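You operate a simulated robot arm through the tools that you are given. There is no shell and no other tool. Be economical: measure what you need, move in short steps, check, and stop when the job is done.

Carry out the task below with a simulated robot arm. There is one attempt and no reset: what you move stays moved.

TASK
Fetch the brown block from the top of the long bench and set it on the shelf under the long bench. Put two of the small wheels from the top of the long bench on the top of stand six. Stack the wheel labelled "W 349" from the top of the long bench on top of the wheel labelled "W 235". Take the white pad and put it in the grey tray. Open the mixer tray, take the steel ring from the top of the long bench and leave it on the tray under the mixer, then shut the tray. Put the steel scoop on the top of table six. Fetch the blue tube and set it on the top of the small cabinet. Take the small jug and put it on the top of stand seven. Fetch the label carton from the top of table seven and set it on top of the beige roll there. Press the black plunger two times. Press the tare button three times. Do these in any order. Set down upright: brown block, small jug, label carton.

Only the result counts: the job must be done as asked and must still hold three seconds after the hand-in. Knocking over, shifting, dropping, spilling or breaking anything else fails it.

THE ROBOT
A 5-joint arm with a three-finger gripper on a trunk, on a base that drives. Base frame: it is fixed to the floor where the robot stands at the start and does not move with it; the origin is under the middle of the robot, x ahead of it, y to its left, z up; the surface under the hand at the start is at about z = 0.87. Units: m, rad, N and s.
With the tool pointing down near the work surface it reaches from about 0.3 to 0.66 m from the robot's upright axis, wherever it stands. Its first joint turns from -2.897 to 2.897 rad. Places, roughly: black plunger [-4.2, 5, 1]; blue tube (3x2x3 cm) [-4, 6.2, 0.9]; brown block [0.5, 0, 1]; grey tray (26x31x8 cm) [-3.7, 1.5, 0.9]; label carton [-3.5, 6.25, 1]; mixer tray [0.7, 4.3, 0.4]; roll (12x12x15 cm) [-3.5, 5.7, 0.9]; shelf under the long bench [0.7, 0.9, 0.2]; small jug [-3.75, 6.5, 1]; small wheel [0.5, -0.25, 1]; steel ring (4x4x2 cm) [0.3, 1.7, 0.9]; steel scoop (18x8x15 cm) [0.6, 3.7, 0.8]; tare button [-5.4, 4.9, 0.9]; top of stand seven [-3.1, 4.9, 0.7]; top of stand six [-3.1, 1.5, 0.7]; top of table six [-3.8, 2.1, 0.9]; top of the small cabinet (17x30 cm) [-3.98, 5.38, 1.04]; tray under the mixer [0.7, 4.3, 0.4]; wheel [0.5, 0.75, 1]; white pad (6x4x4 cm) [0.3, 0.7, 0.9]. The tool tilts only in the upright plane through the base axis and itself; it spins freely about its own axis. Payload 1.37 kg.
Tool frame: the origin (TCP) lies between the finger pads and is the grasp point; the fingertips stand 0.016 m ahead of it; z points along the fingers, y is the line along which they close. Largest opening 0.101 m; the body of the gripper starts 0.082 m behind the TCP.
Orientation is that of the tool frame in the base frame, as a unit quaternion [w, x, y, z]. With the fingers straight down and closing along the base's y, the tool's x points along the base's -x, its y along +y and its z along -z.

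THE INTERFACE
- The arm moves only by the tool arm_command. Its argument "series" is a list of rows, each a list of 7 numbers: the finger opening in mm, from 0 to 101, then the shift along the base's x, y, z in mm, then the turn, a rotation vector about the base's x, y, z in degrees. In form: [[grip, x, y, z, wx, wy, wz], ...]. A call has 1 to 8 rows; each row shifts and turns the commanded pose from where the row before left it. Each row takes 0.2 s and may step no farther than 0.05 m and 0.15 rad from the row before; otherwise, or with a gripper value out of range, the whole call is refused. Where a pose cannot be reached the arm comes as near as it can. A force on the tool above 40 N (or 10 N above the force at the start of the call, whichever is more), or a blocked arm, ends the call early, and 0.2 s more pass. The fingers move at their own pace (about 0.045 m/s each) and stop on an object; they squeeze with about 26 N. The grip force told is the motor's: it shows also when the fingers shut on nothing. Time passes only in rows, and 0.2 s behind the last, so rows that do not move let the fingers close. It gives the time, the measured TCP pose, the force on the tool (base axes), the opening and the grip force at its end, in the units of the frame above (readings bear some noise), with the torque about the TCP (base axes, N m) and any sound that the robot's microphone picked up, and new pictures: "show" is both (left out), scene, wrist or none.
- Cameras (640 x 400 px; columns grow to the right, rows downward): "scene" is now at [0.0107, 0.1861, 1.5205]; the picture's right is [0.13, -0.99, 0.00], its down [-0.81, -0.11, -0.58] and it looks along [0.57, 0.08, -0.82] (base axes); focal length 275 px, centre (320, 200). "wrist" rides on the gripper at [0.072, 0.02, -0.104] in the tool frame; the picture's right is [-0.26, 0.96, 0.00], its down [-0.76, -0.21, -0.62] and it looks along [-0.60, -0.16, 0.78] (tool axes); focal length 265 px, centre (320, 200). There is no depth. A picture from a camera that has moved, and an enlarged one, comes with that camera's place and axes in the base frame and with its lens.
- move_column(by): slides the trunk up (or, below 0, down) by that many m; the arm and the scene camera ride with it, the base frame stays. It gives what a move gives, with no picture.
- steer(legs): drives the robot by 1 to 6 legs, each [ahead, left, turn to the left] in m, m and rad, along the robot's own axes; the way and the turn of a leg run together, so that a leg with both is an arc; at most 1.5 m and 3.142 rad a leg. The arm and the cameras ride along, it lands a little off, and it stops where it bumps. It gives what a move gives, and a new picture of the scene camera.
- turn_head(pan, tilt): turns the head with the scene camera to pan (to the left, within 2.705 rad either way) and tilt (down, from -0.506 to 1.204), counted from straight ahead of the robot. It gives what a move gives, and a new picture of the scene camera.
- zoom(camera, box): a new picture of the part [left, top, right, bottom] of that camera's present view, enlarged. The clock stands still meanwhile.
- sign_off(): hands the job in; it is judged then, once.

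Go step by step. Nothing tells you exact positions but the pictures and the camera data: compare them with the known pose of the tool, close in by small moves and look again before you grip or let go. The budget is 567 turns and 360 pictures, counting those below and the enlarged ones. Unless the task says otherwise, let go and move clear before handing in, and close with one line.

The tools are called after "Emit:" as name(argument=value, ...) on one line, values as JSON. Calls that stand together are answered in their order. arm_command: Moves the arm, as the interface text tells. Its arguments: {"type":"object","properties":{"series":{"type":"array","items":{"type":"array","items":{"type":"number"}}},"show":{"type":"string","enum":["both","scene","wrist","none"]}},"required":["series"]} The other tools are called the same way: move_column (by) slides the trunk up or down; steer (legs) drives the base; turn_head (pan, tilt) turns the head that bears the scene camera; zoom (camera, box) takes an enlarged picture of a part of a camera's view; sign_off () hands the job in.

At the start:

```text
time_s: 0.0
ee_pos: [0.2965, 0.3178, 1.1626]
orientation: [0.0, 0.0, 1.0, 0.001]
wrist_force: [0.2, -0.5, 0.1]
torque: [-0.01, 0.01, -0.02]
opening: 0.1004
finger_force: 0.1
trunk travel left (down, up): [-0.475, 0.115]
robot x, y, heading: [0.0028, -0.0021, 0.0]
head pan, tilt: [0.134, 0.953]
```

scene: 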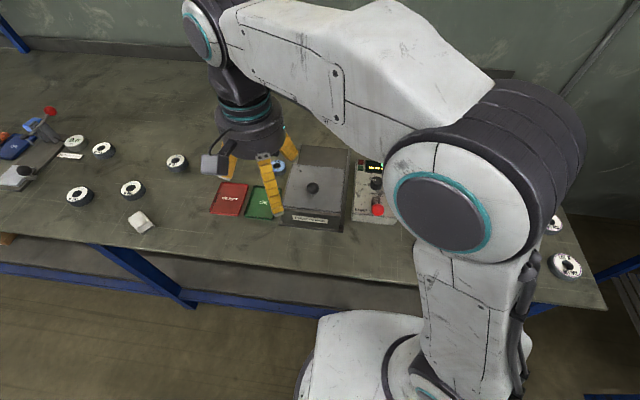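
wrist: 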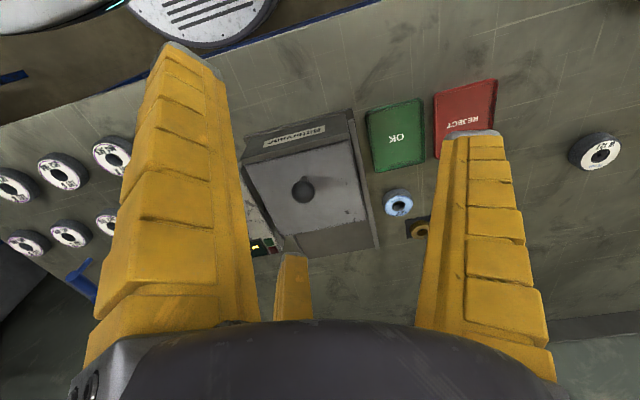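

I see the long bench with wheels, OK/REJECT plates and a gauge box in the middle; the robot stands in front of it. I'll look around with the head first to find the parts.

Emit:
turn_head(pan=-0.6, tilt=0.8)

Emit:
turn_head(pan=0.9, tilt=0.7)

```text
time_s: 1.1
ee_pos: [0.2977, 0.3165, 1.1624]
orientation: [0.0, 0.0, 1.0, 0.0]
wrist_force: [0.1, -0.5, 0.2]
torque: [0.02, -0.01, -0.01]
opening: 0.1004
finger_force: 0.1
trunk travel left (down, up): [-0.475, 0.115]
robot x, y, heading: [0.0015, 0.0006, 0.002]
head pan, tilt: [-0.6, 0.799]
camera scene: at [0.0054, 0.1308, 1.5323], right [-0.56, -0.83, 0.0], down [-0.59, 0.4, -0.7], along [0.58, -0.39, -0.72], focal length 275 px, centre (320, 200)
```

scene: 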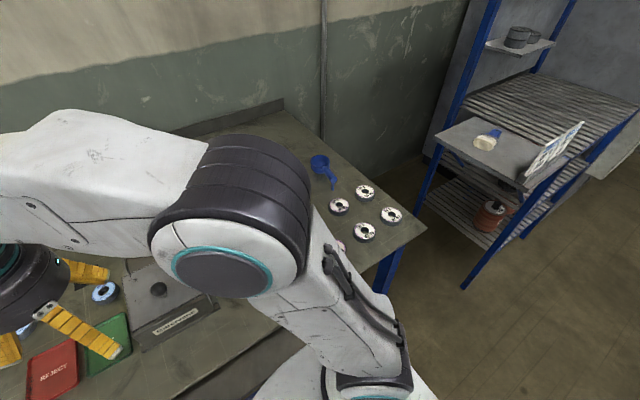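

```text
time_s: 2.7
ee_pos: [0.2964, 0.3175, 1.162]
orientation: [0.0, 0.001, 1.0, 0.0]
wrist_force: [0.6, -0.3, -0.8]
torque: [-0.02, -0.01, -0.02]
opening: 0.1006
finger_force: 0.1
trunk travel left (down, up): [-0.475, 0.115]
robot x, y, heading: [-0.0039, -0.0003, 0.001]
head pan, tilt: [0.901, 0.7]
camera scene: at [-0.0083, 0.2429, 1.5406], right [0.78, -0.62, 0.0], down [-0.4, -0.5, -0.76], along [0.48, 0.6, -0.64], focal length 275 px, centre (320, 200)
```

scene: 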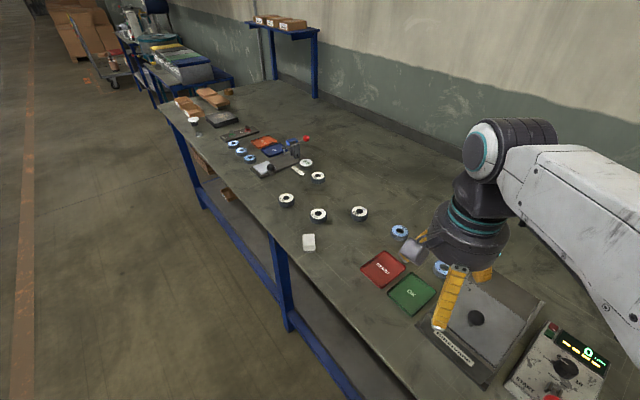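

I see the bench to the left with more wheels, a white pad, and tables beyond. I'll zoom to identify items.

Emit:
zoom(camera="scene", box=[140, 60, 400, 260])

Emit:
zoom(camera="scene", box=[40, 0, 300, 100])

```text
2.00 times, centred on (270, 160) of scene
camera zoom: at [-0.0083, 0.2429, 1.5406], right [0.78, -0.62, 0.0], down [-0.4, -0.5, -0.76], along [0.48, 0.6, -0.64], focal length 550 px, centre (420, 280)
```

zoom: 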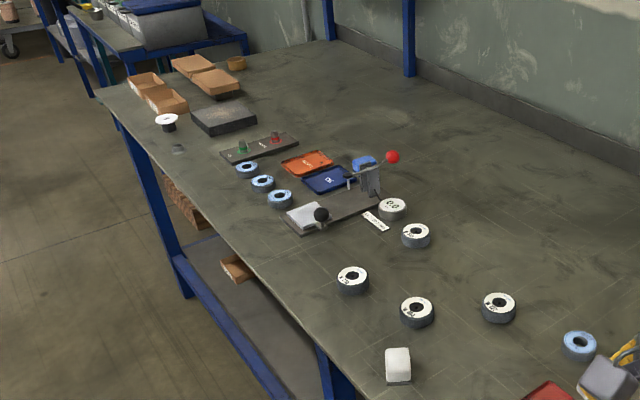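

```text
2.46 times, centred on (170, 50) of scene
camera zoom: at [-0.0083, 0.2429, 1.5406], right [0.78, -0.62, 0.0], down [-0.4, -0.5, -0.76], along [0.48, 0.6, -0.64], focal length 677 px, centre (689, 569)
```

zoom: 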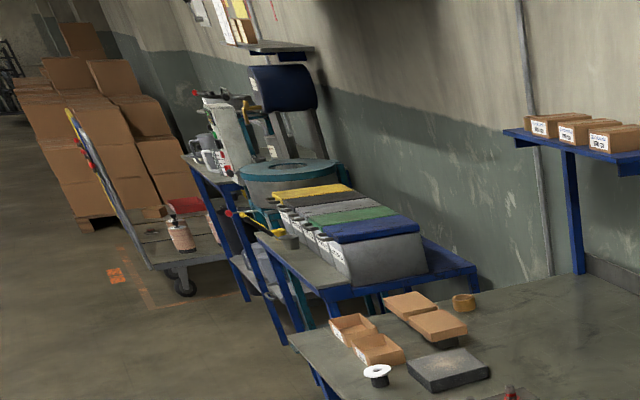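

The bench holds light-blue wheels, grey wheels with labels, a white pad. I'll look right again and zoom there, and elsewhere with the wrist camera.

Emit:
turn_head(pan=-0.5, tilt=0.9)

Emit:
zoom(camera="scene", box=[260, 80, 480, 220])

Emit:
zoom(camera="wrist", box=[0, 100, 200, 320])

Emit:
zoom(camera="wrist", box=[220, 80, 640, 320])

```text
time_s: 4.2
ee_pos: [0.295, 0.3175, 1.1622]
orientation: [0.0, 0.0, 1.0, -0.001]
wrist_force: [-0.8, 0.4, -0.1]
torque: [0.03, -0.01, 0.02]
opening: 0.1003
finger_force: 0.0
trunk travel left (down, up): [-0.475, 0.115]
robot x, y, heading: [0.0017, -0.0009, -0.001]
head pan, tilt: [-0.499, 0.901]
camera scene: at [0.0052, 0.1402, 1.5245], right [-0.48, -0.88, 0.0], down [-0.69, 0.37, -0.62], along [0.55, -0.3, -0.78], focal length 275 px, centre (320, 200)
```

scene: 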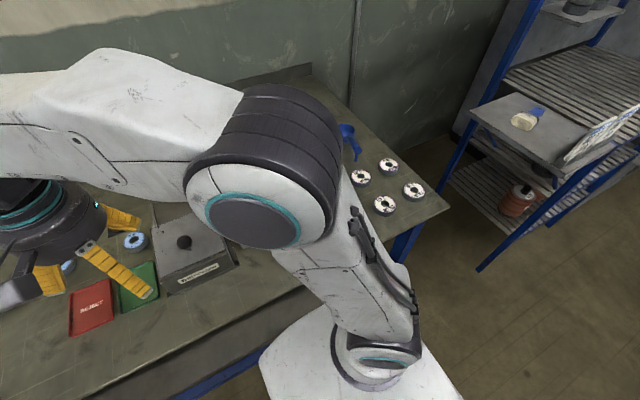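

```text
2.86 times, centred on (370, 150) of scene
camera zoom: at [0.0052, 0.1402, 1.5245], right [-0.48, -0.88, 0.0], down [-0.69, 0.37, -0.62], along [0.55, -0.3, -0.78], focal length 786 px, centre (177, 343)
```

zoom: 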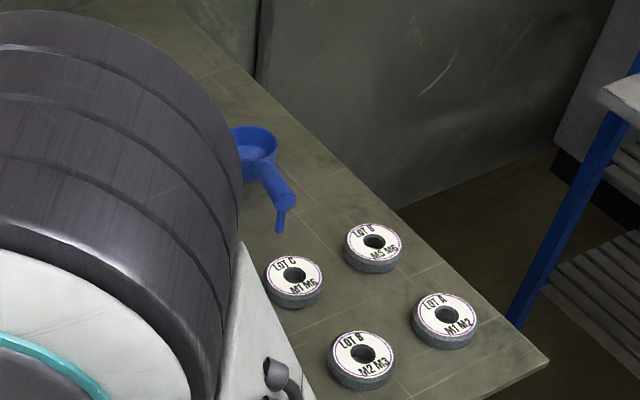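

```text
1.82 times, centred on (100, 210) of wrist
camera zoom: at [0.2253, 0.3384, 1.2671], right [0.26, 0.96, 0.0], down [0.76, -0.21, 0.62], along [0.6, -0.16, -0.78], focal length 483 px, centre (720, 182)
```

zoom: 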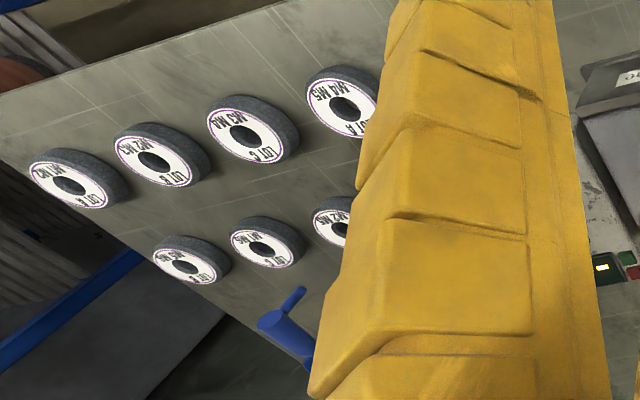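

```text
1.52 times, centred on (430, 200) of wrist
camera zoom: at [0.2253, 0.3384, 1.2671], right [0.26, 0.96, 0.0], down [0.76, -0.21, 0.62], along [0.6, -0.16, -0.78], focal length 404 px, centre (152, 200)
```

zoom: 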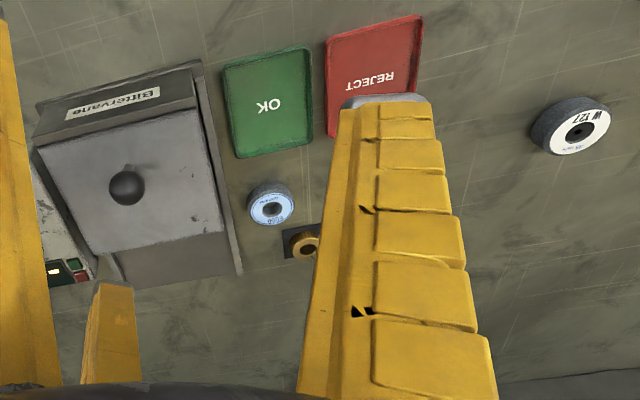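

The right end has wheels labelled "LOT ..". I'll swing the arm to the right, keeping height, to uncover the middle of the bench and view it with the wrist camera.

Emit:
arm_command(series=[[100, 10, -48, 0, 0, 0, 0], [100, 10, -48, 0, 0, 0, 0], [100, 10, -48, 0, 0, 0, 0], [100, 10, -48, 0, 0, 0, 0], [100, 10, -48, 0, 0, 0, 0], [100, 10, -48, 0, 0, 0, 0], [100, 0, -48, 0, 0, 0, 0], [100, 0, -48, 0, 0, 0, 0]], show="both")

Emit:
turn_head(pan=0.2, tilt=0.8)

```text
time_s: 6.0
ee_pos: [0.3569, -0.0689, 1.1607]
orientation: [0.001, -0.001, 1.0, 0.001]
wrist_force: [-0.6, -0.5, -0.1]
torque: [0.01, 0.02, 0.0]
opening: 0.0998
finger_force: 0.1
trunk travel left (down, up): [-0.475, 0.115]
robot x, y, heading: [-0.0002, -0.0003, 0.001]
head pan, tilt: [-0.499, 0.901]
camera scene: at [0.0053, 0.1394, 1.5245], right [-0.48, -0.88, 0.0], down [-0.69, 0.38, -0.62], along [0.55, -0.3, -0.78], focal length 275 px, centre (320, 200)
camera wrist: at [0.2841, -0.0486, 1.266], right [0.26, 0.96, 0.0], down [0.76, -0.21, 0.62], along [0.6, -0.16, -0.78], focal length 265 px, centre (320, 200)
```

scene: 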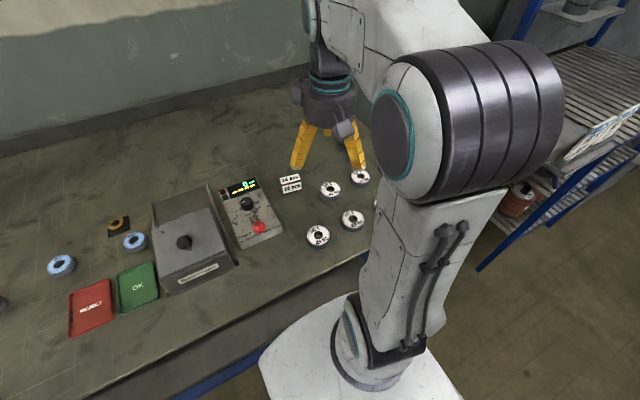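
wrist: 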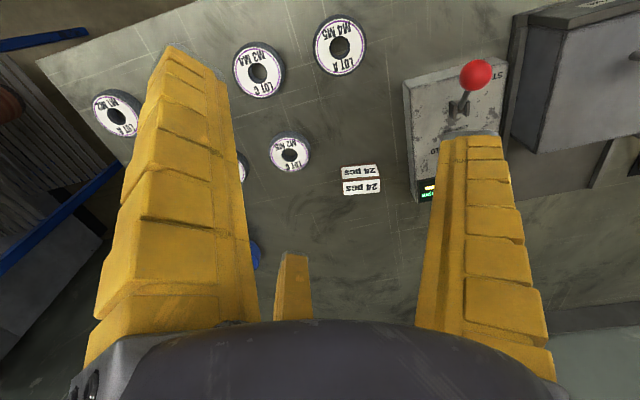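

```text
time_s: 7.1
ee_pos: [0.3557, -0.0668, 1.1599]
orientation: [0.001, 0.0, 1.0, 0.0]
wrist_force: [-0.1, 0.9, -0.5]
torque: [0.01, 0.0, -0.02]
opening: 0.0997
finger_force: 0.0
trunk travel left (down, up): [-0.475, 0.115]
robot x, y, heading: [-0.0042, -0.0002, -0.002]
head pan, tilt: [0.201, 0.799]
camera scene: at [0.0179, 0.1922, 1.5324], right [0.2, -0.98, 0.0], down [-0.7, -0.14, -0.7], along [0.68, 0.14, -0.72], focal length 275 px, centre (320, 200)
```

scene: 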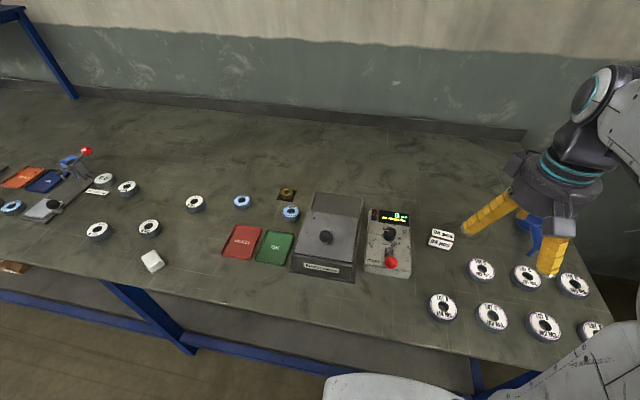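

The middle of the bench is visible now. Zooming in on the details.

Emit:
zoom(camera="scene", box=[200, 160, 440, 300])

Emit:
zoom(camera="scene", box=[0, 130, 240, 290])

Emit:
zoom(camera="scene", box=[400, 200, 640, 360])

```text
2.67 times, centred on (320, 230) of scene
camera zoom: at [0.0179, 0.1922, 1.5324], right [0.2, -0.98, 0.0], down [-0.7, -0.14, -0.7], along [0.68, 0.14, -0.72], focal length 734 px, centre (320, 120)
```

zoom: 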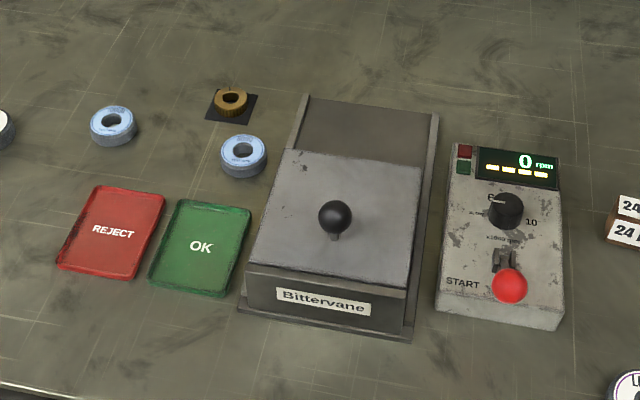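

```text
2.50 times, centred on (120, 210) of scene
camera zoom: at [0.0179, 0.1922, 1.5324], right [0.2, -0.98, 0.0], down [-0.7, -0.14, -0.7], along [0.68, 0.14, -0.72], focal length 688 px, centre (820, 175)
```

zoom: 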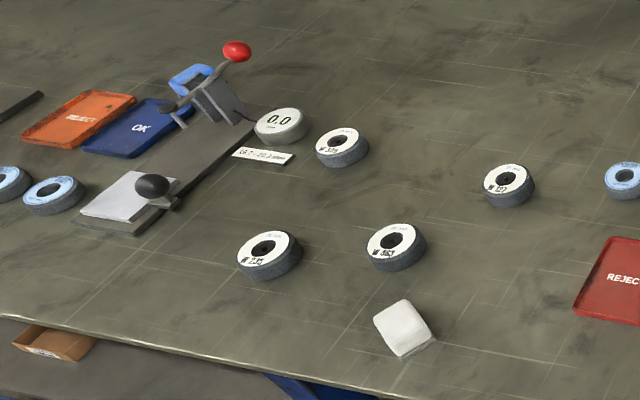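

```text
2.50 times, centred on (520, 280) of scene
camera zoom: at [0.0179, 0.1922, 1.5324], right [0.2, -0.98, 0.0], down [-0.7, -0.14, -0.7], along [0.68, 0.14, -0.72], focal length 688 px, centre (-180, 0)
```

zoom: 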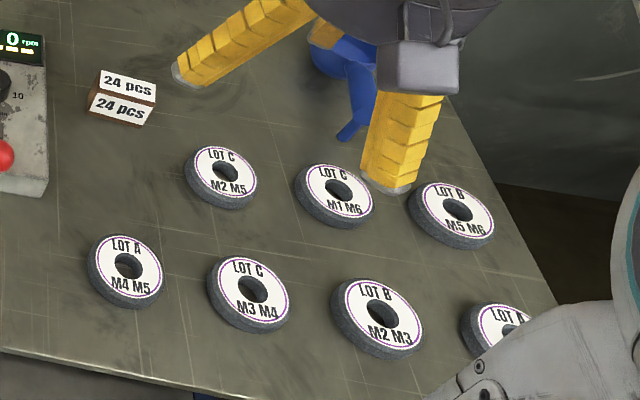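

The "24 pcs" box near (0.54,-0.05) is the brown block; LOT wheels are the small wheels at the right end; W wheels are around y≈0.95. I'll raise the tool a bit and strafe left to the W wheels.

Emit:
arm_command(series=[[100, 0, 20, 40, 0, 0, 0], [100, 0, 30, 40, 0, 0, 0]], show="none")

Emit:
steer(legs=[[0, 0.9, 0]])

```text
time_s: 7.7
ee_pos: [0.3575, -0.0155, 1.2405]
orientation: [0.0, 0.0, 1.0, 0.0]
wrist_force: [0.7, -0.1, 0.0]
torque: [-0.01, 0.0, 0.02]
opening: 0.1
finger_force: 0.1
trunk travel left (down, up): [-0.475, 0.115]
robot x, y, heading: [-0.0025, 0.0011, 0.005]
head pan, tilt: [0.201, 0.799]
```

```text
time_s: 12.5
ee_pos: [0.3519, 0.899, 1.241]
orientation: [-0.001, -0.006, 1.0, -0.001]
wrist_force: [-0.1, 0.1, 0.1]
torque: [-0.04, 0.03, -0.01]
opening: 0.0997
finger_force: 0.1
trunk travel left (down, up): [-0.475, 0.115]
robot x, y, heading: [-0.0057, 0.9091, 0.012]
head pan, tilt: [0.201, 0.799]
camera scene: at [0.0101, 1.1019, 1.5323], right [0.21, -0.98, 0.0], down [-0.7, -0.15, -0.7], along [0.68, 0.15, -0.72], focal length 275 px, centre (320, 200)
```

scene: 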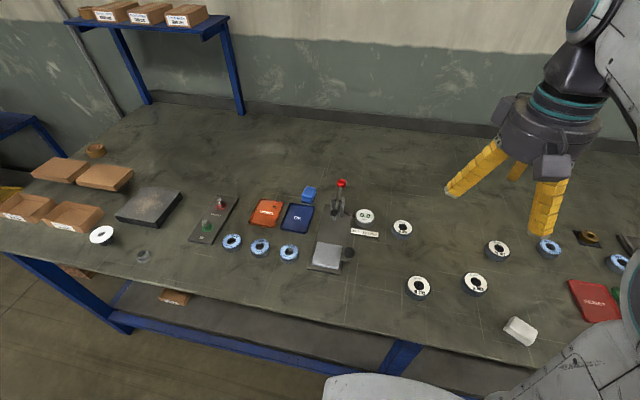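

I see the W wheels near the middle-right, and the steel ring at about (0.31,1.66). Zoom to check labels.

Emit:
zoom(camera="scene", box=[300, 170, 540, 350])

Emit:
zoom(camera="scene", box=[0, 120, 240, 310])

```text
2.22 times, centred on (420, 260) of scene
camera zoom: at [0.0101, 1.1019, 1.5323], right [0.21, -0.98, 0.0], down [-0.7, -0.15, -0.7], along [0.68, 0.15, -0.72], focal length 612 px, centre (98, 67)
```

zoom: 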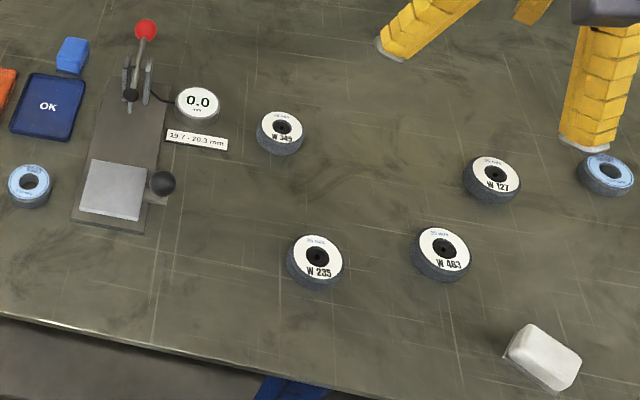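

```text
2.11 times, centred on (120, 215) of scene
camera zoom: at [0.0101, 1.1019, 1.5323], right [0.21, -0.98, 0.0], down [-0.7, -0.15, -0.7], along [0.68, 0.15, -0.72], focal length 579 px, centre (741, 168)
```

zoom: 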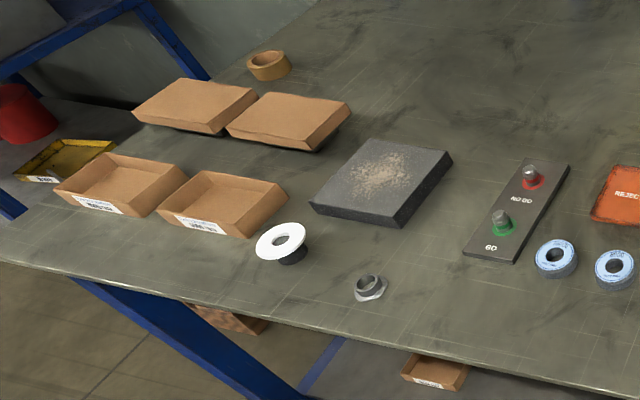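

W349 ≈ (0.544,0.975), W235 ≈ (0.369,0.935). I'll move above W349 with fingers partly open and check with the wrist camera.

Emit:
arm_command(series=[[84, 32, 12.7, -31.7, 0, 0, 0], [84, 32, 12.7, -31.7, 0, 0, 0], [84, 32, 12.7, -31.7, 0, 0, 0], [84, 32, 12.7, -31.7, 0, 0, 0], [84, 32, 12.7, -31.7, 0, 0, 0], [84, 32, 12.7, -31.7, 0, 0, 0]], show="both")

```text
time_s: 13.9
ee_pos: [0.5455, 0.9752, 1.0505]
orientation: [0.001, -0.007, 1.0, 0.0]
wrist_force: [1.0, -0.6, 0.0]
torque: [0.04, 0.01, -0.02]
opening: 0.0859
finger_force: 1.4
trunk travel left (down, up): [-0.475, 0.115]
robot x, y, heading: [-0.007, 0.9109, 0.012]
head pan, tilt: [0.201, 0.799]
camera scene: at [0.0112, 1.1018, 1.5323], right [0.21, -0.98, 0.0], down [-0.7, -0.15, -0.7], along [0.68, 0.15, -0.72], focal length 275 px, centre (320, 200)
camera wrist: at [0.4736, 0.995, 1.1566], right [0.25, 0.97, 0.0], down [0.76, -0.2, 0.62], along [0.6, -0.16, -0.78], focal length 265 px, centre (320, 200)
```

scene: 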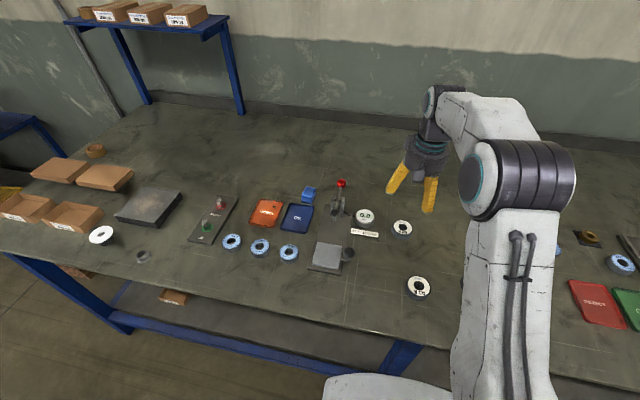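
wrist: 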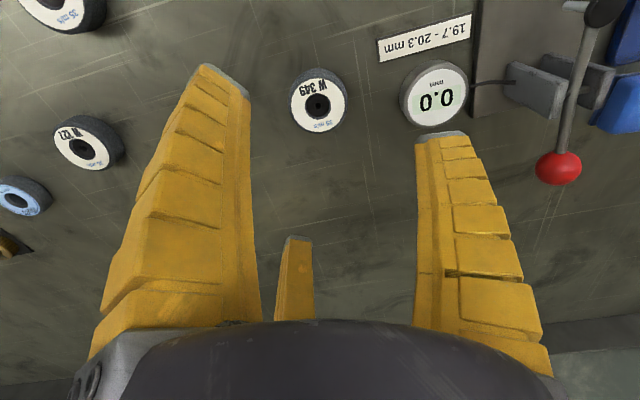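

The wheel is in view between the fingers. I want to understand the gripper's shape (a third yellow part), so I zoom on it.

Emit:
zoom(camera="scene", box=[360, 90, 480, 230])

```text
2.86 times, centred on (420, 160) of scene
camera zoom: at [0.0112, 1.1018, 1.5323], right [0.21, -0.98, 0.0], down [-0.7, -0.15, -0.7], along [0.68, 0.15, -0.72], focal length 786 px, centre (34, 314)
```

zoom: 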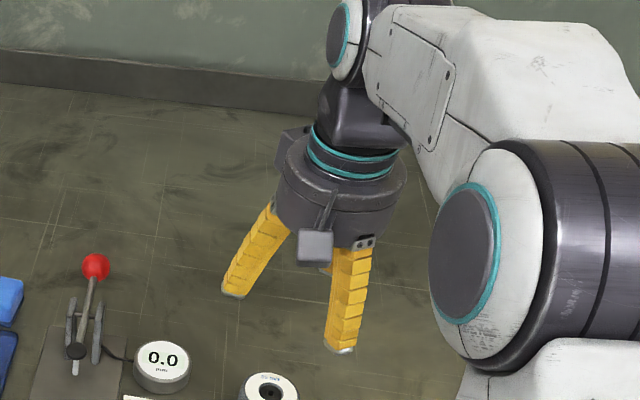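

The wheel lies about 8 mm further ahead of the TCP. I'll go down in part and look again.

Emit:
arm_command(series=[[84, 4, -2, -40, 0, 0, 0], [84, 4, -2, -40, 0, 0, 0]], show="wrist")

```text
time_s: 14.5
ee_pos: [0.5508, 0.9701, 0.9729]
orientation: [0.0, -0.007, 1.0, 0.0]
wrist_force: [-0.2, 0.1, 0.0]
torque: [0.01, -0.02, 0.03]
opening: 0.086
finger_force: 1.8
trunk travel left (down, up): [-0.475, 0.115]
robot x, y, heading: [-0.0066, 0.9134, 0.011]
head pan, tilt: [0.201, 0.799]
camera wrist: at [0.4788, 0.9901, 1.0765], right [0.25, 0.97, 0.0], down [0.76, -0.2, 0.62], along [0.6, -0.16, -0.78], focal length 265 px, centre (320, 200)
```

wrist: 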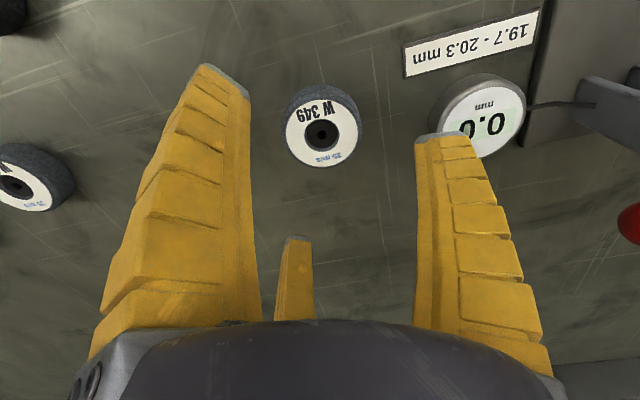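

The wheel top is at about (0.558, 0.970, 0.89). Lower to straddle it, then close.

Emit:
arm_command(series=[[84, 7, -1, -40, 0, 0, 0], [84, 0, 0, -40, 0, 0, 0]], show="both")

```text
time_s: 15.1
ee_pos: [0.5592, 0.9697, 0.8898]
orientation: [0.0, -0.005, 1.0, -0.001]
wrist_force: [-1.0, -0.5, 0.1]
torque: [0.0, 0.03, 0.0]
opening: 0.0858
finger_force: 0.9
trunk travel left (down, up): [-0.475, 0.115]
robot x, y, heading: [-0.0066, 0.9065, 0.013]
head pan, tilt: [0.201, 0.799]
camera scene: at [0.0107, 1.1017, 1.5324], right [0.21, -0.98, 0.0], down [-0.7, -0.15, -0.7], along [0.68, 0.15, -0.72], focal length 275 px, centre (320, 200)
camera wrist: at [0.4877, 0.9893, 0.9949], right [0.25, 0.97, 0.0], down [0.76, -0.2, 0.62], along [0.6, -0.16, -0.78], focal length 265 px, centre (320, 200)
```

scene: 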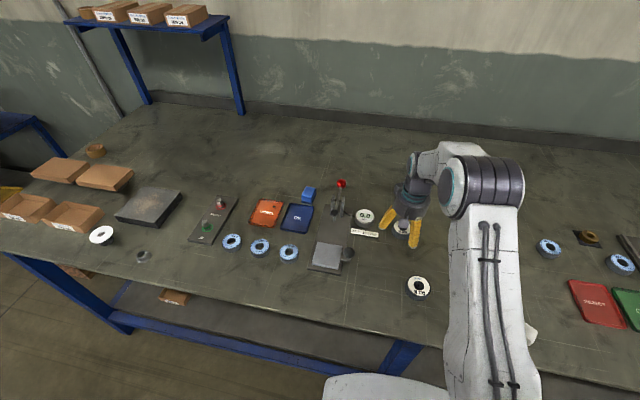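
wrist: 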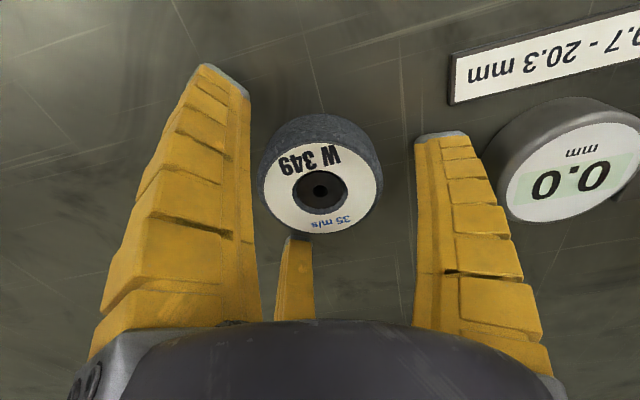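

The wheel is centred between the fingers; closing.

Emit:
arm_command(series=[[50, 0, 0, 0, 0, 0, 0], [50, 0, 0, 0, 0, 0, 0], [50, 0, 0, 0, 0, 0, 0]], show="wrist")

```text
time_s: 15.9
ee_pos: [0.559, 0.9691, 0.8894]
orientation: [0.001, -0.006, 1.0, 0.0]
wrist_force: [0.1, 0.4, 0.3]
torque: [0.07, 0.01, 0.03]
opening: 0.0564
finger_force: 26.3
trunk travel left (down, up): [-0.475, 0.115]
robot x, y, heading: [-0.003, 0.911, 0.014]
head pan, tilt: [0.201, 0.799]
camera wrist: at [0.4874, 0.9893, 0.9957], right [0.25, 0.97, 0.0], down [0.76, -0.2, 0.62], along [0.6, -0.16, -0.78], focal length 265 px, centre (320, 200)
```

wrist: 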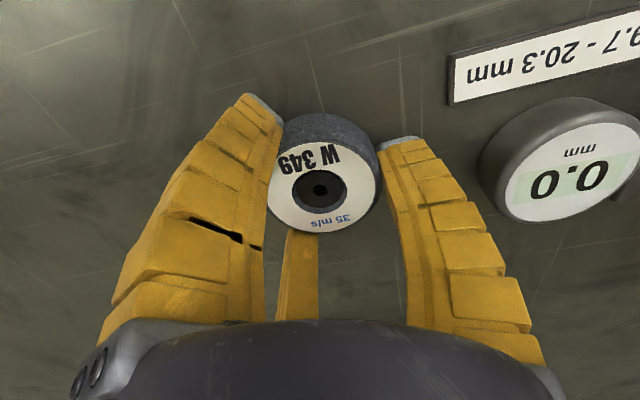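

Gripped at 56 mm. Lift and carry towards W235.

Emit:
arm_command(series=[[50, 0, 0, 30, 0, 0, 0], [50, 0, 0, 40, 0, 0, 0], [50, -40, -7, 10, 0, 0, 0], [50, -45, -8, 0, 0, 0, 0], [50, -45, -8, 0, 0, 0, 0], [50, -30, -8, 0, 0, 0, 0]], show="both")

```text
time_s: 17.3
ee_pos: [0.3972, 0.9368, 0.97]
orientation: [0.0, -0.006, 1.0, 0.0]
wrist_force: [0.0, 0.3, -0.6]
torque: [0.03, -0.01, 0.02]
opening: 0.054
finger_force: 2.8
trunk travel left (down, up): [-0.475, 0.115]
robot x, y, heading: [-0.0056, 0.9115, 0.013]
head pan, tilt: [0.201, 0.799]
camera scene: at [0.0096, 1.1015, 1.5324], right [0.21, -0.98, 0.0], down [-0.7, -0.15, -0.7], along [0.68, 0.15, -0.72], focal length 275 px, centre (320, 200)
camera wrist: at [0.3253, 0.9574, 1.0748], right [0.25, 0.97, 0.0], down [0.76, -0.2, 0.62], along [0.6, -0.16, -0.78], focal length 265 px, centre (320, 200)
```

scene: 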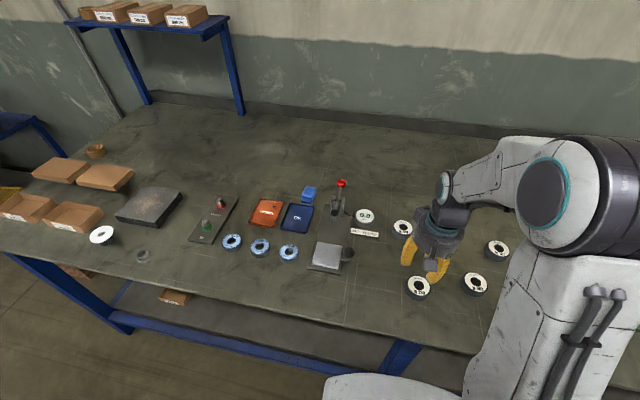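
wrist: 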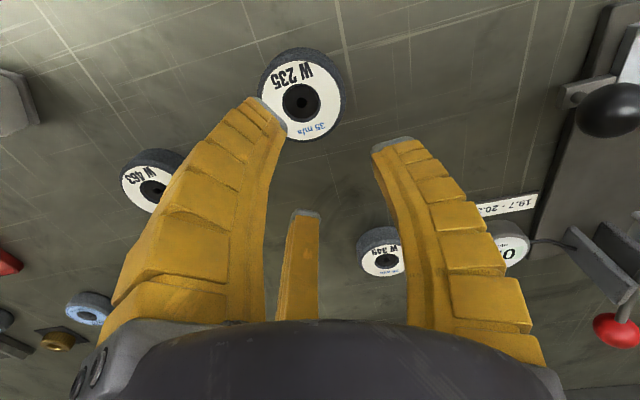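

It slipped out on lifting: W349 still stands near (0.567,0.967). I'll go back, grip lower and with full squeeze.

Emit:
arm_command(series=[[84, 40, 8, 10, 0, 0, 0], [84, 45, 8, 0, 0, 0, 0], [84, 45, 8, 0, 0, 0, 0], [84, 38, 7, 0, 0, 0, 0], [84, 0, 0, -35, 0, 0, 0]], show="wrist")

```text
time_s: 18.5
ee_pos: [0.5686, 0.9675, 0.9446]
orientation: [-0.001, -0.006, 1.0, 0.0]
wrist_force: [0.6, 0.5, -0.1]
torque: [-0.01, -0.01, 0.0]
opening: 0.0859
finger_force: 1.3
trunk travel left (down, up): [-0.475, 0.115]
robot x, y, heading: [-0.0067, 0.9089, 0.012]
head pan, tilt: [0.201, 0.799]
camera wrist: at [0.4957, 0.9869, 1.0497], right [0.25, 0.97, 0.0], down [0.76, -0.2, 0.62], along [0.6, -0.16, -0.78], focal length 265 px, centre (320, 200)
```

wrist: 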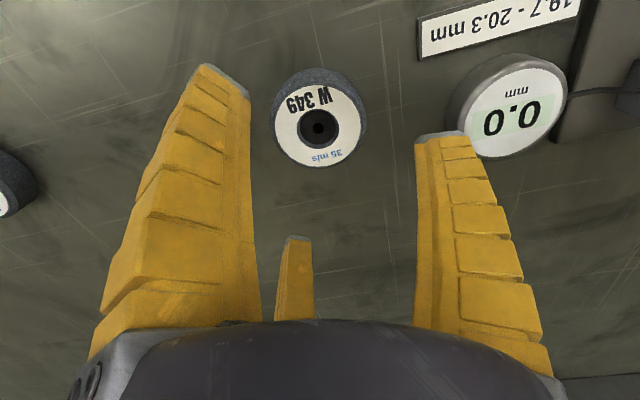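

Wheel is at ≈(0.561,0.968). Lowering gently until near the bench.

Emit:
arm_command(series=[[84, -7, 0, -35, 0, 0, 0], [84, 0, 0, -20, 0, 0, 0], [84, 0, 0, -6, 0, 0, 0], [84, 0, 0, -6, 0, 0, 0]], show="wrist")

```text
time_s: 19.5
ee_pos: [0.5605, 0.9691, 0.8828]
orientation: [0.003, -0.006, 1.0, -0.001]
wrist_force: [-0.8, -1.3, 28.6]
torque: [-0.26, 1.02, 0.1]
opening: 0.0868
finger_force: 7.6
trunk travel left (down, up): [-0.475, 0.115]
robot x, y, heading: [-0.0063, 0.9079, 0.015]
head pan, tilt: [0.201, 0.799]
camera wrist: at [0.4873, 0.9885, 0.9874], right [0.25, 0.97, 0.0], down [0.75, -0.2, 0.63], along [0.61, -0.16, -0.78], focal length 265 px, centre (320, 200)
```

wrist: 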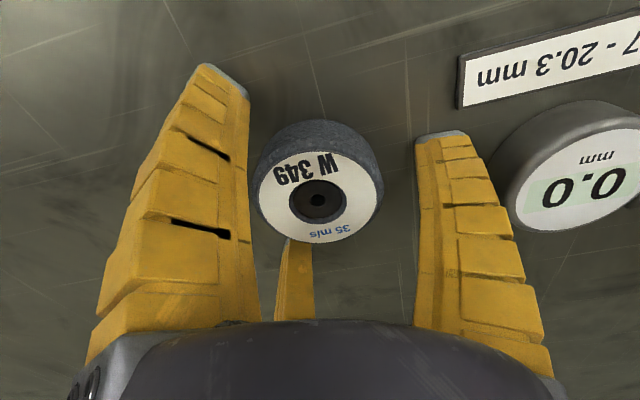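

Fingertips touch the bench (z≈0.87). Ease up and close fully.

Emit:
arm_command(series=[[84, 0, 0, 9, 0, 0, 0], [0, 0, 0, 0, 0, 0, 0], [0, 0, 0, 0, 0, 0, 0], [0, 0, 0, 0, 0, 0, 0]], show="none")

Emit:
arm_command(series=[[0, 0, 0, 10, 0, 0, 0], [0, 0, 0, 20, 0, 0, 0], [0, 0, 0, 40, 0, 0, 0]], show="wrist")

```text
time_s: 20.5
ee_pos: [0.559, 0.9685, 0.886]
orientation: [-0.001, -0.006, 1.0, -0.001]
wrist_force: [0.2, -0.3, 1.3]
torque: [-0.02, 0.03, -0.04]
opening: 0.0564
finger_force: 26.0
trunk travel left (down, up): [-0.475, 0.115]
robot x, y, heading: [-0.0082, 0.9141, 0.013]
head pan, tilt: [0.201, 0.799]
```

```text
time_s: 21.3
ee_pos: [0.559, 0.9672, 0.9594]
orientation: [0.0, -0.006, 1.0, 0.0]
wrist_force: [-0.6, 0.5, -1.5]
torque: [0.02, -0.01, 0.01]
opening: 0.0563
finger_force: 25.9
trunk travel left (down, up): [-0.475, 0.115]
robot x, y, heading: [-0.0057, 0.9127, 0.013]
head pan, tilt: [0.201, 0.799]
camera wrist: at [0.4868, 0.9869, 1.0638], right [0.25, 0.97, 0.0], down [0.76, -0.2, 0.62], along [0.6, -0.16, -0.78], focal length 265 px, centre (320, 200)
```

wrist: 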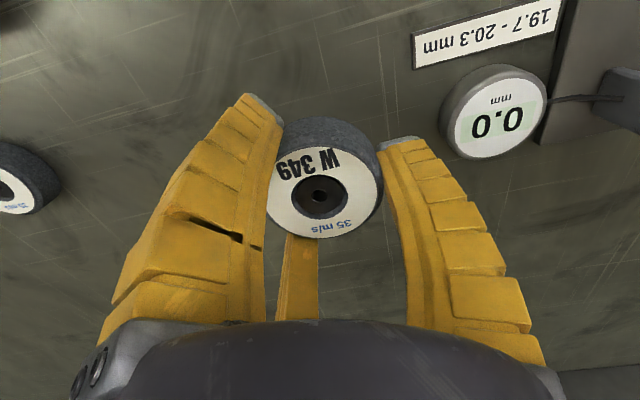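

W349 is held. Carry it to just short of W235 and look.

Emit:
arm_command(series=[[0, 0, 0, 30, 0, 0, 0], [0, -44, -9, 0, 0, 0, 0], [0, -44, -9, 0, 0, 0, 0], [0, -44, -9, 0, 0, 0, 0], [0, -44, -9, 0, 0, 0, 0]], show="both")

Emit:
zoom(camera="scene", box=[380, 220, 480, 320])

```text
time_s: 22.5
ee_pos: [0.3839, 0.9317, 0.9866]
orientation: [0.001, -0.006, 1.0, 0.0]
wrist_force: [0.3, -0.4, -1.2]
torque: [-0.01, -0.02, 0.02]
opening: 0.0563
finger_force: 25.7
trunk travel left (down, up): [-0.475, 0.115]
robot x, y, heading: [-0.0049, 0.912, 0.015]
head pan, tilt: [0.201, 0.799]
camera scene: at [0.0093, 1.1014, 1.5324], right [0.21, -0.98, 0.0], down [-0.7, -0.15, -0.7], along [0.68, 0.15, -0.72], focal length 275 px, centre (320, 200)
camera wrist: at [0.3115, 0.952, 1.0929], right [0.25, 0.97, 0.0], down [0.76, -0.2, 0.62], along [0.6, -0.16, -0.78], focal length 265 px, centre (320, 200)
```

scene: 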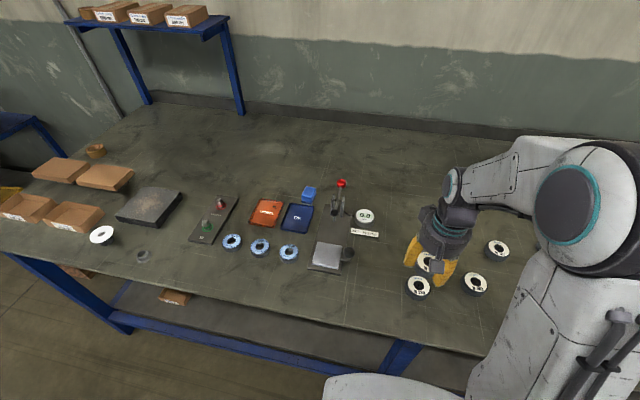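
wrist: 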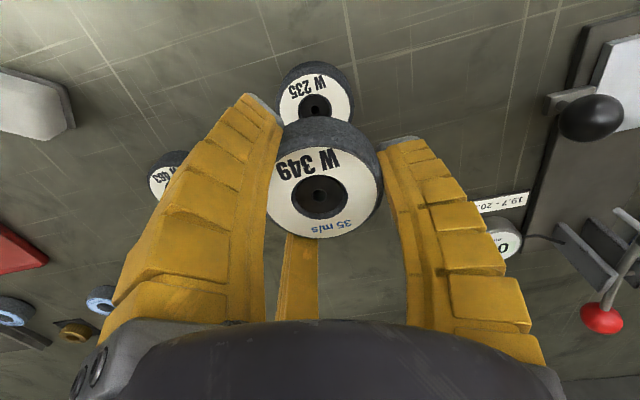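

```text
4.00 times, centred on (430, 270) of scene
camera zoom: at [0.0093, 1.1014, 1.5324], right [0.21, -0.98, 0.0], down [-0.7, -0.15, -0.7], along [0.68, 0.15, -0.72], focal length 1101 px, centre (-120, -80)
```

zoom: 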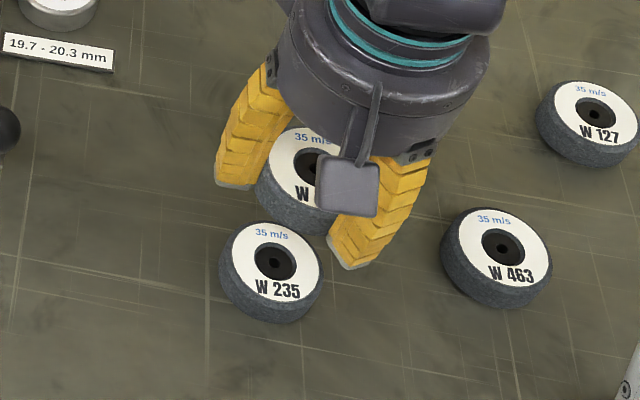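

W235 is at about (0.379,0.931). Align and lower slowly until it touches.

Emit:
arm_command(series=[[0, -4.5, -1, -20, 0, 0, 0], [0, 0, 0, -25, 0, 0, 0], [0, 0, 0, -10, 0, 0, 0], [0, 0, 0, -4, 0, 0, 0]], show="wrist")

Emit:
zoom(camera="scene", box=[380, 220, 480, 320])

```text
time_s: 23.5
ee_pos: [0.3803, 0.9318, 0.9274]
orientation: [-0.001, -0.007, 1.0, 0.0]
wrist_force: [0.9, -0.5, -1.9]
torque: [-0.01, -0.01, -0.02]
opening: 0.0565
finger_force: 26.3
trunk travel left (down, up): [-0.475, 0.115]
robot x, y, heading: [-0.0068, 0.9105, 0.015]
head pan, tilt: [0.201, 0.799]
camera wrist: at [0.3077, 0.9521, 1.0331], right [0.25, 0.97, 0.0], down [0.76, -0.2, 0.62], along [0.6, -0.16, -0.78], focal length 265 px, centre (320, 200)
```

wrist: 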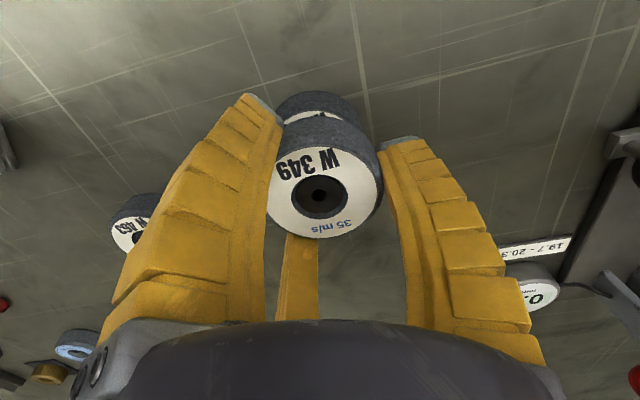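

```text
4.00 times, centred on (430, 270) of scene
camera zoom: at [0.0102, 1.1016, 1.5324], right [0.21, -0.98, 0.0], down [-0.7, -0.15, -0.7], along [0.68, 0.15, -0.72], focal length 1101 px, centre (-120, -80)
```

zoom: 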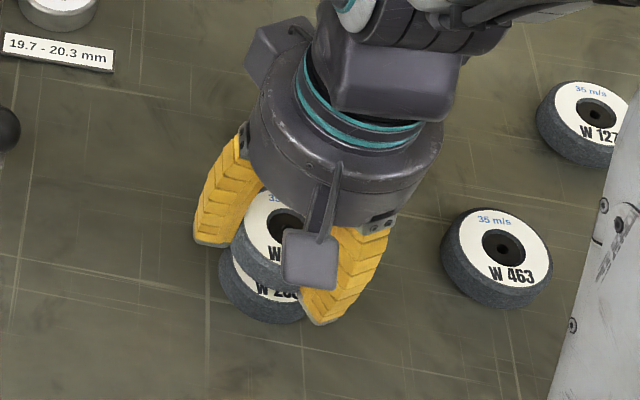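

Well aligned. Lower in small steps feeling for contact.

Emit:
arm_command(series=[[0, 0, 0, -4, 0, 0, 0], [0, 0, 0, -3, 0, 0, 0], [0, 0, 0, -3, 0, 0, 0]], show="none")

```text
time_s: 24.3
ee_pos: [0.3804, 0.9303, 0.9175]
orientation: [0.0, -0.006, 1.0, 0.0]
wrist_force: [-0.2, 0.1, -1.5]
torque: [-0.01, 0.02, 0.0]
opening: 0.0562
finger_force: 26.3
trunk travel left (down, up): [-0.475, 0.115]
robot x, y, heading: [-0.0039, 0.9103, 0.013]
head pan, tilt: [0.201, 0.799]
```

Emit:
arm_command(series=[[0, 0, 0, -2, 0, 0, 0], [0, 0, 0, -2, 0, 0, 0]], show="none")

Emit:
arm_command(series=[[0, 0, 0, -2, 0, 0, 0], [0, 0, 0, 0, 0, 0, 0]], show="none")

```text
time_s: 24.9
ee_pos: [0.3799, 0.9319, 0.9149]
orientation: [-0.001, -0.006, 1.0, 0.0]
wrist_force: [0.5, -0.6, -1.6]
torque: [0.02, 0.0, -0.02]
opening: 0.0563
finger_force: 26.1
trunk travel left (down, up): [-0.475, 0.115]
robot x, y, heading: [-0.0081, 0.9113, 0.012]
head pan, tilt: [0.201, 0.799]
```

```text
time_s: 25.5
ee_pos: [0.3799, 0.9322, 0.913]
orientation: [0.001, -0.006, 1.0, 0.0]
wrist_force: [-0.7, 0.0, -1.5]
torque: [-0.02, 0.01, -0.01]
opening: 0.0561
finger_force: 26.0
trunk travel left (down, up): [-0.475, 0.115]
robot x, y, heading: [-0.0029, 0.9107, 0.012]
head pan, tilt: [0.201, 0.799]
```

No contact yet; keep lowering.

Emit:
arm_command(series=[[0, 0, 0, -2, 0, 0, 0], [0, 0, 0, 0, 0, 0, 0]], show="none")

Emit:
arm_command(series=[[0, 0, 0, -2, 0, 0, 0], [0, 0, 0, 0, 0, 0, 0]], show="wrist")

```text
time_s: 26.1
ee_pos: [0.3794, 0.9327, 0.9106]
orientation: [0.0, -0.007, 1.0, 0.0]
wrist_force: [0.5, -1.0, 5.9]
torque: [-0.05, 0.07, 0.02]
opening: 0.0563
finger_force: 25.9
trunk travel left (down, up): [-0.475, 0.115]
robot x, y, heading: [-0.004, 0.9078, 0.01]
head pan, tilt: [0.201, 0.799]
```

```text
time_s: 26.7
ee_pos: [0.3798, 0.9318, 0.9103]
orientation: [0.003, -0.006, 1.0, 0.0]
wrist_force: [1.5, 1.7, 22.7]
torque: [0.02, 0.04, -0.04]
opening: 0.0575
finger_force: 25.9
trunk travel left (down, up): [-0.475, 0.115]
robot x, y, heading: [-0.0056, 0.9121, 0.018]
head pan, tilt: [0.201, 0.799]
camera wrist: at [0.307, 0.9515, 1.0146], right [0.25, 0.97, 0.0], down [0.76, -0.2, 0.62], along [0.6, -0.16, -0.78], focal length 265 px, centre (320, 200)
```

wrist: 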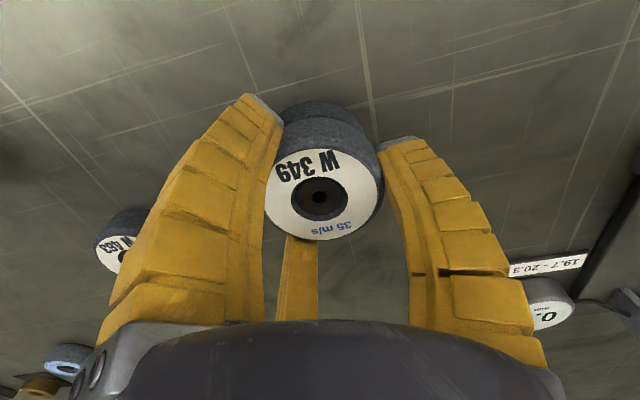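

Contact made (wheel height 25 mm). Ease and release, then rise.

Emit:
arm_command(series=[[0, 0, 0, 2, 0, 0, 0], [80, 0, 0, 0, 0, 0, 0], [80, 0, 0, 0, 0, 0, 0], [80, 0, 0, 20, 0, 0, 0], [80, 0, 0, 40, 0, 0, 0], [80, 0, 0, 50, 0, 0, 0], [80, 0, 0, 50, 0, 0, 0]], show="both")

Emit:
zoom(camera="scene", box=[380, 220, 580, 360])

```text
time_s: 28.3
ee_pos: [0.3771, 0.932, 1.0728]
orientation: [0.0, -0.006, 1.0, 0.0]
wrist_force: [0.3, -0.2, 0.1]
torque: [-0.01, 0.03, -0.06]
opening: 0.0819
finger_force: 1.8
trunk travel left (down, up): [-0.475, 0.115]
robot x, y, heading: [-0.0088, 0.9099, 0.012]
head pan, tilt: [0.201, 0.799]
camera scene: at [0.0096, 1.1016, 1.5323], right [0.21, -0.98, 0.0], down [-0.7, -0.15, -0.7], along [0.68, 0.15, -0.72], focal length 275 px, centre (320, 200)
camera wrist: at [0.3062, 0.9517, 1.1777], right [0.25, 0.97, 0.0], down [0.76, -0.2, 0.62], along [0.6, -0.16, -0.78], focal length 265 px, centre (320, 200)
```

scene: 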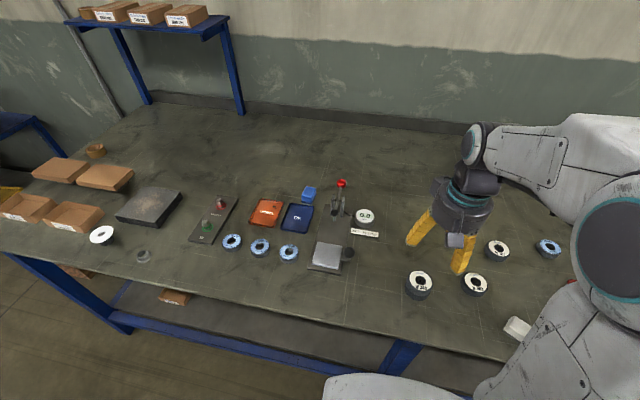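
wrist: 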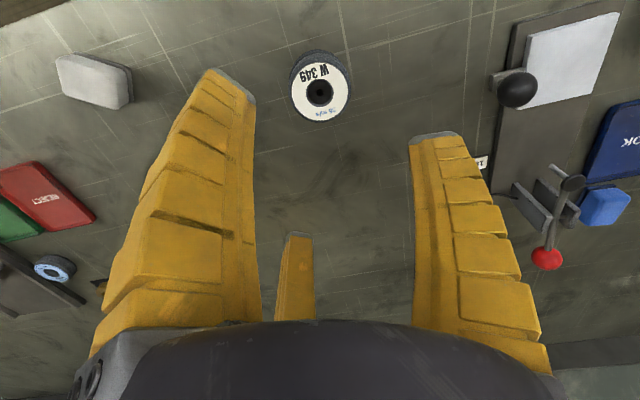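

```text
2.86 times, centred on (480, 290) of scene
camera zoom: at [0.0096, 1.1016, 1.5323], right [0.21, -0.98, 0.0], down [-0.7, -0.15, -0.7], along [0.68, 0.15, -0.72], focal length 786 px, centre (-137, -57)
```

zoom: 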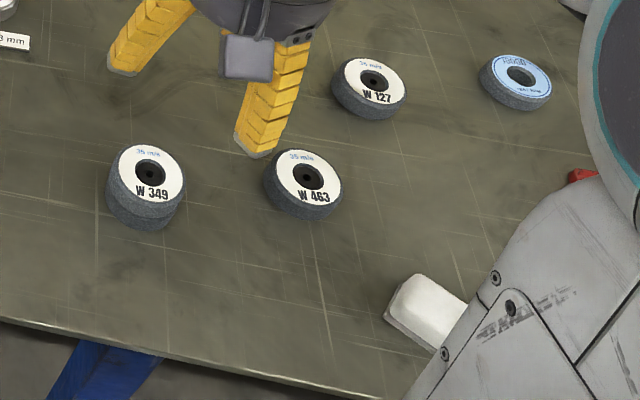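

Stacking done. Next the brown block: I'll raise the arm and spin the tool 180° (so the camera ends on top when tilting forward), then strafe back right.

Emit:
arm_command(series=[[80, 0, 0, 30, 0, 0, 8.5], [80, 0, 0, 30, 0, 0, 8.5], [80, 0, 0, 30, 0, 0, 8.5], [80, 0, 0, 30, 0, 0, 8.5], [80, 0, 0, 0, 0, 0, 8.5], [80, 0, 0, 0, 0, 0, 8.5], [80, 0, 0, 0, 0, 0, 8.5], [80, 0, 0, 0, 0, 0, 8.5]], show="none")

Emit:
arm_command(series=[[80, 0, 0, 0, 0, 0, 8.5], [80, 0, 0, 0, 0, 0, 8.5], [80, 0, 0, 0, 0, 0, 8.5], [80, 0, 0, 0, 0, 0, 8.5], [80, 0, 0, 0, 0, 0, 8.5], [80, 0, 0, 0, 0, 0, 8.5], [80, 0, 0, 0, 0, 0, 8.5], [80, 0, 0, 0, 0, 0, 8.5]], show="none")

Emit:
arm_command(series=[[80, 0, 0, 0, 0, 0, 8.5], [80, 0, 0, 0, 0, 0, 8.5], [80, 0, 0, 0, 0, 0, 8.5], [80, 0, 0, 0, 0, 0, 8.5], [80, 0, 0, 0, 0, 0, 8.5]], show="none")

Emit:
steer(legs=[[0, -0.93, -0.013]])

```text
time_s: 30.1
ee_pos: [0.3802, 0.9306, 1.1898]
orientation: [0.0, -0.565, 0.825, 0.0]
wrist_force: [0.2, 0.2, -0.5]
torque: [0.02, 0.03, 0.02]
opening: 0.0823
finger_force: 1.8
trunk travel left (down, up): [-0.475, 0.115]
robot x, y, heading: [-0.006, 0.9091, 0.01]
head pan, tilt: [0.201, 0.799]
```

```text
time_s: 31.9
ee_pos: [0.3799, 0.9311, 1.19]
orientation: [0.0, 0.93, -0.368, 0.0]
wrist_force: [-1.0, 0.2, -0.4]
torque: [-0.03, 0.04, 0.03]
opening: 0.082
finger_force: 1.8
trunk travel left (down, up): [-0.475, 0.115]
robot x, y, heading: [-0.004, 0.9072, 0.01]
head pan, tilt: [0.201, 0.799]
```

```text
time_s: 33.1
ee_pos: [0.3785, 0.9479, 1.1916]
orientation: [0.0, 1.0, -0.008, -0.001]
wrist_force: [-0.4, 0.5, -0.6]
torque: [-0.01, 0.01, 0.0]
opening: 0.0824
finger_force: 1.6
out of reach, approached as far as the arm can: row 5
trunk travel left (down, up): [-0.475, 0.115]
robot x, y, heading: [-0.0093, 0.9117, 0.012]
head pan, tilt: [0.201, 0.799]
```

```text
time_s: 37.9
ee_pos: [0.3845, 0.0185, 1.1907]
orientation: [0.0, 1.0, -0.013, 0.001]
wrist_force: [-0.3, 0.0, -0.2]
torque: [-0.01, -0.03, 0.0]
opening: 0.0822
finger_force: 1.9
trunk travel left (down, up): [-0.475, 0.115]
robot x, y, heading: [-0.0017, -0.0158, -0.0]
head pan, tilt: [0.201, 0.799]
camera scene: at [0.0187, 0.176, 1.5324], right [0.2, -0.98, 0.0], down [-0.7, -0.14, -0.7], along [0.68, 0.14, -0.72], focal length 275 px, centre (320, 200)
```

scene: 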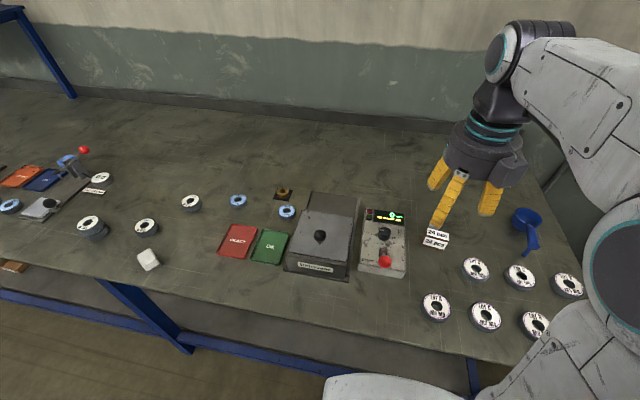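

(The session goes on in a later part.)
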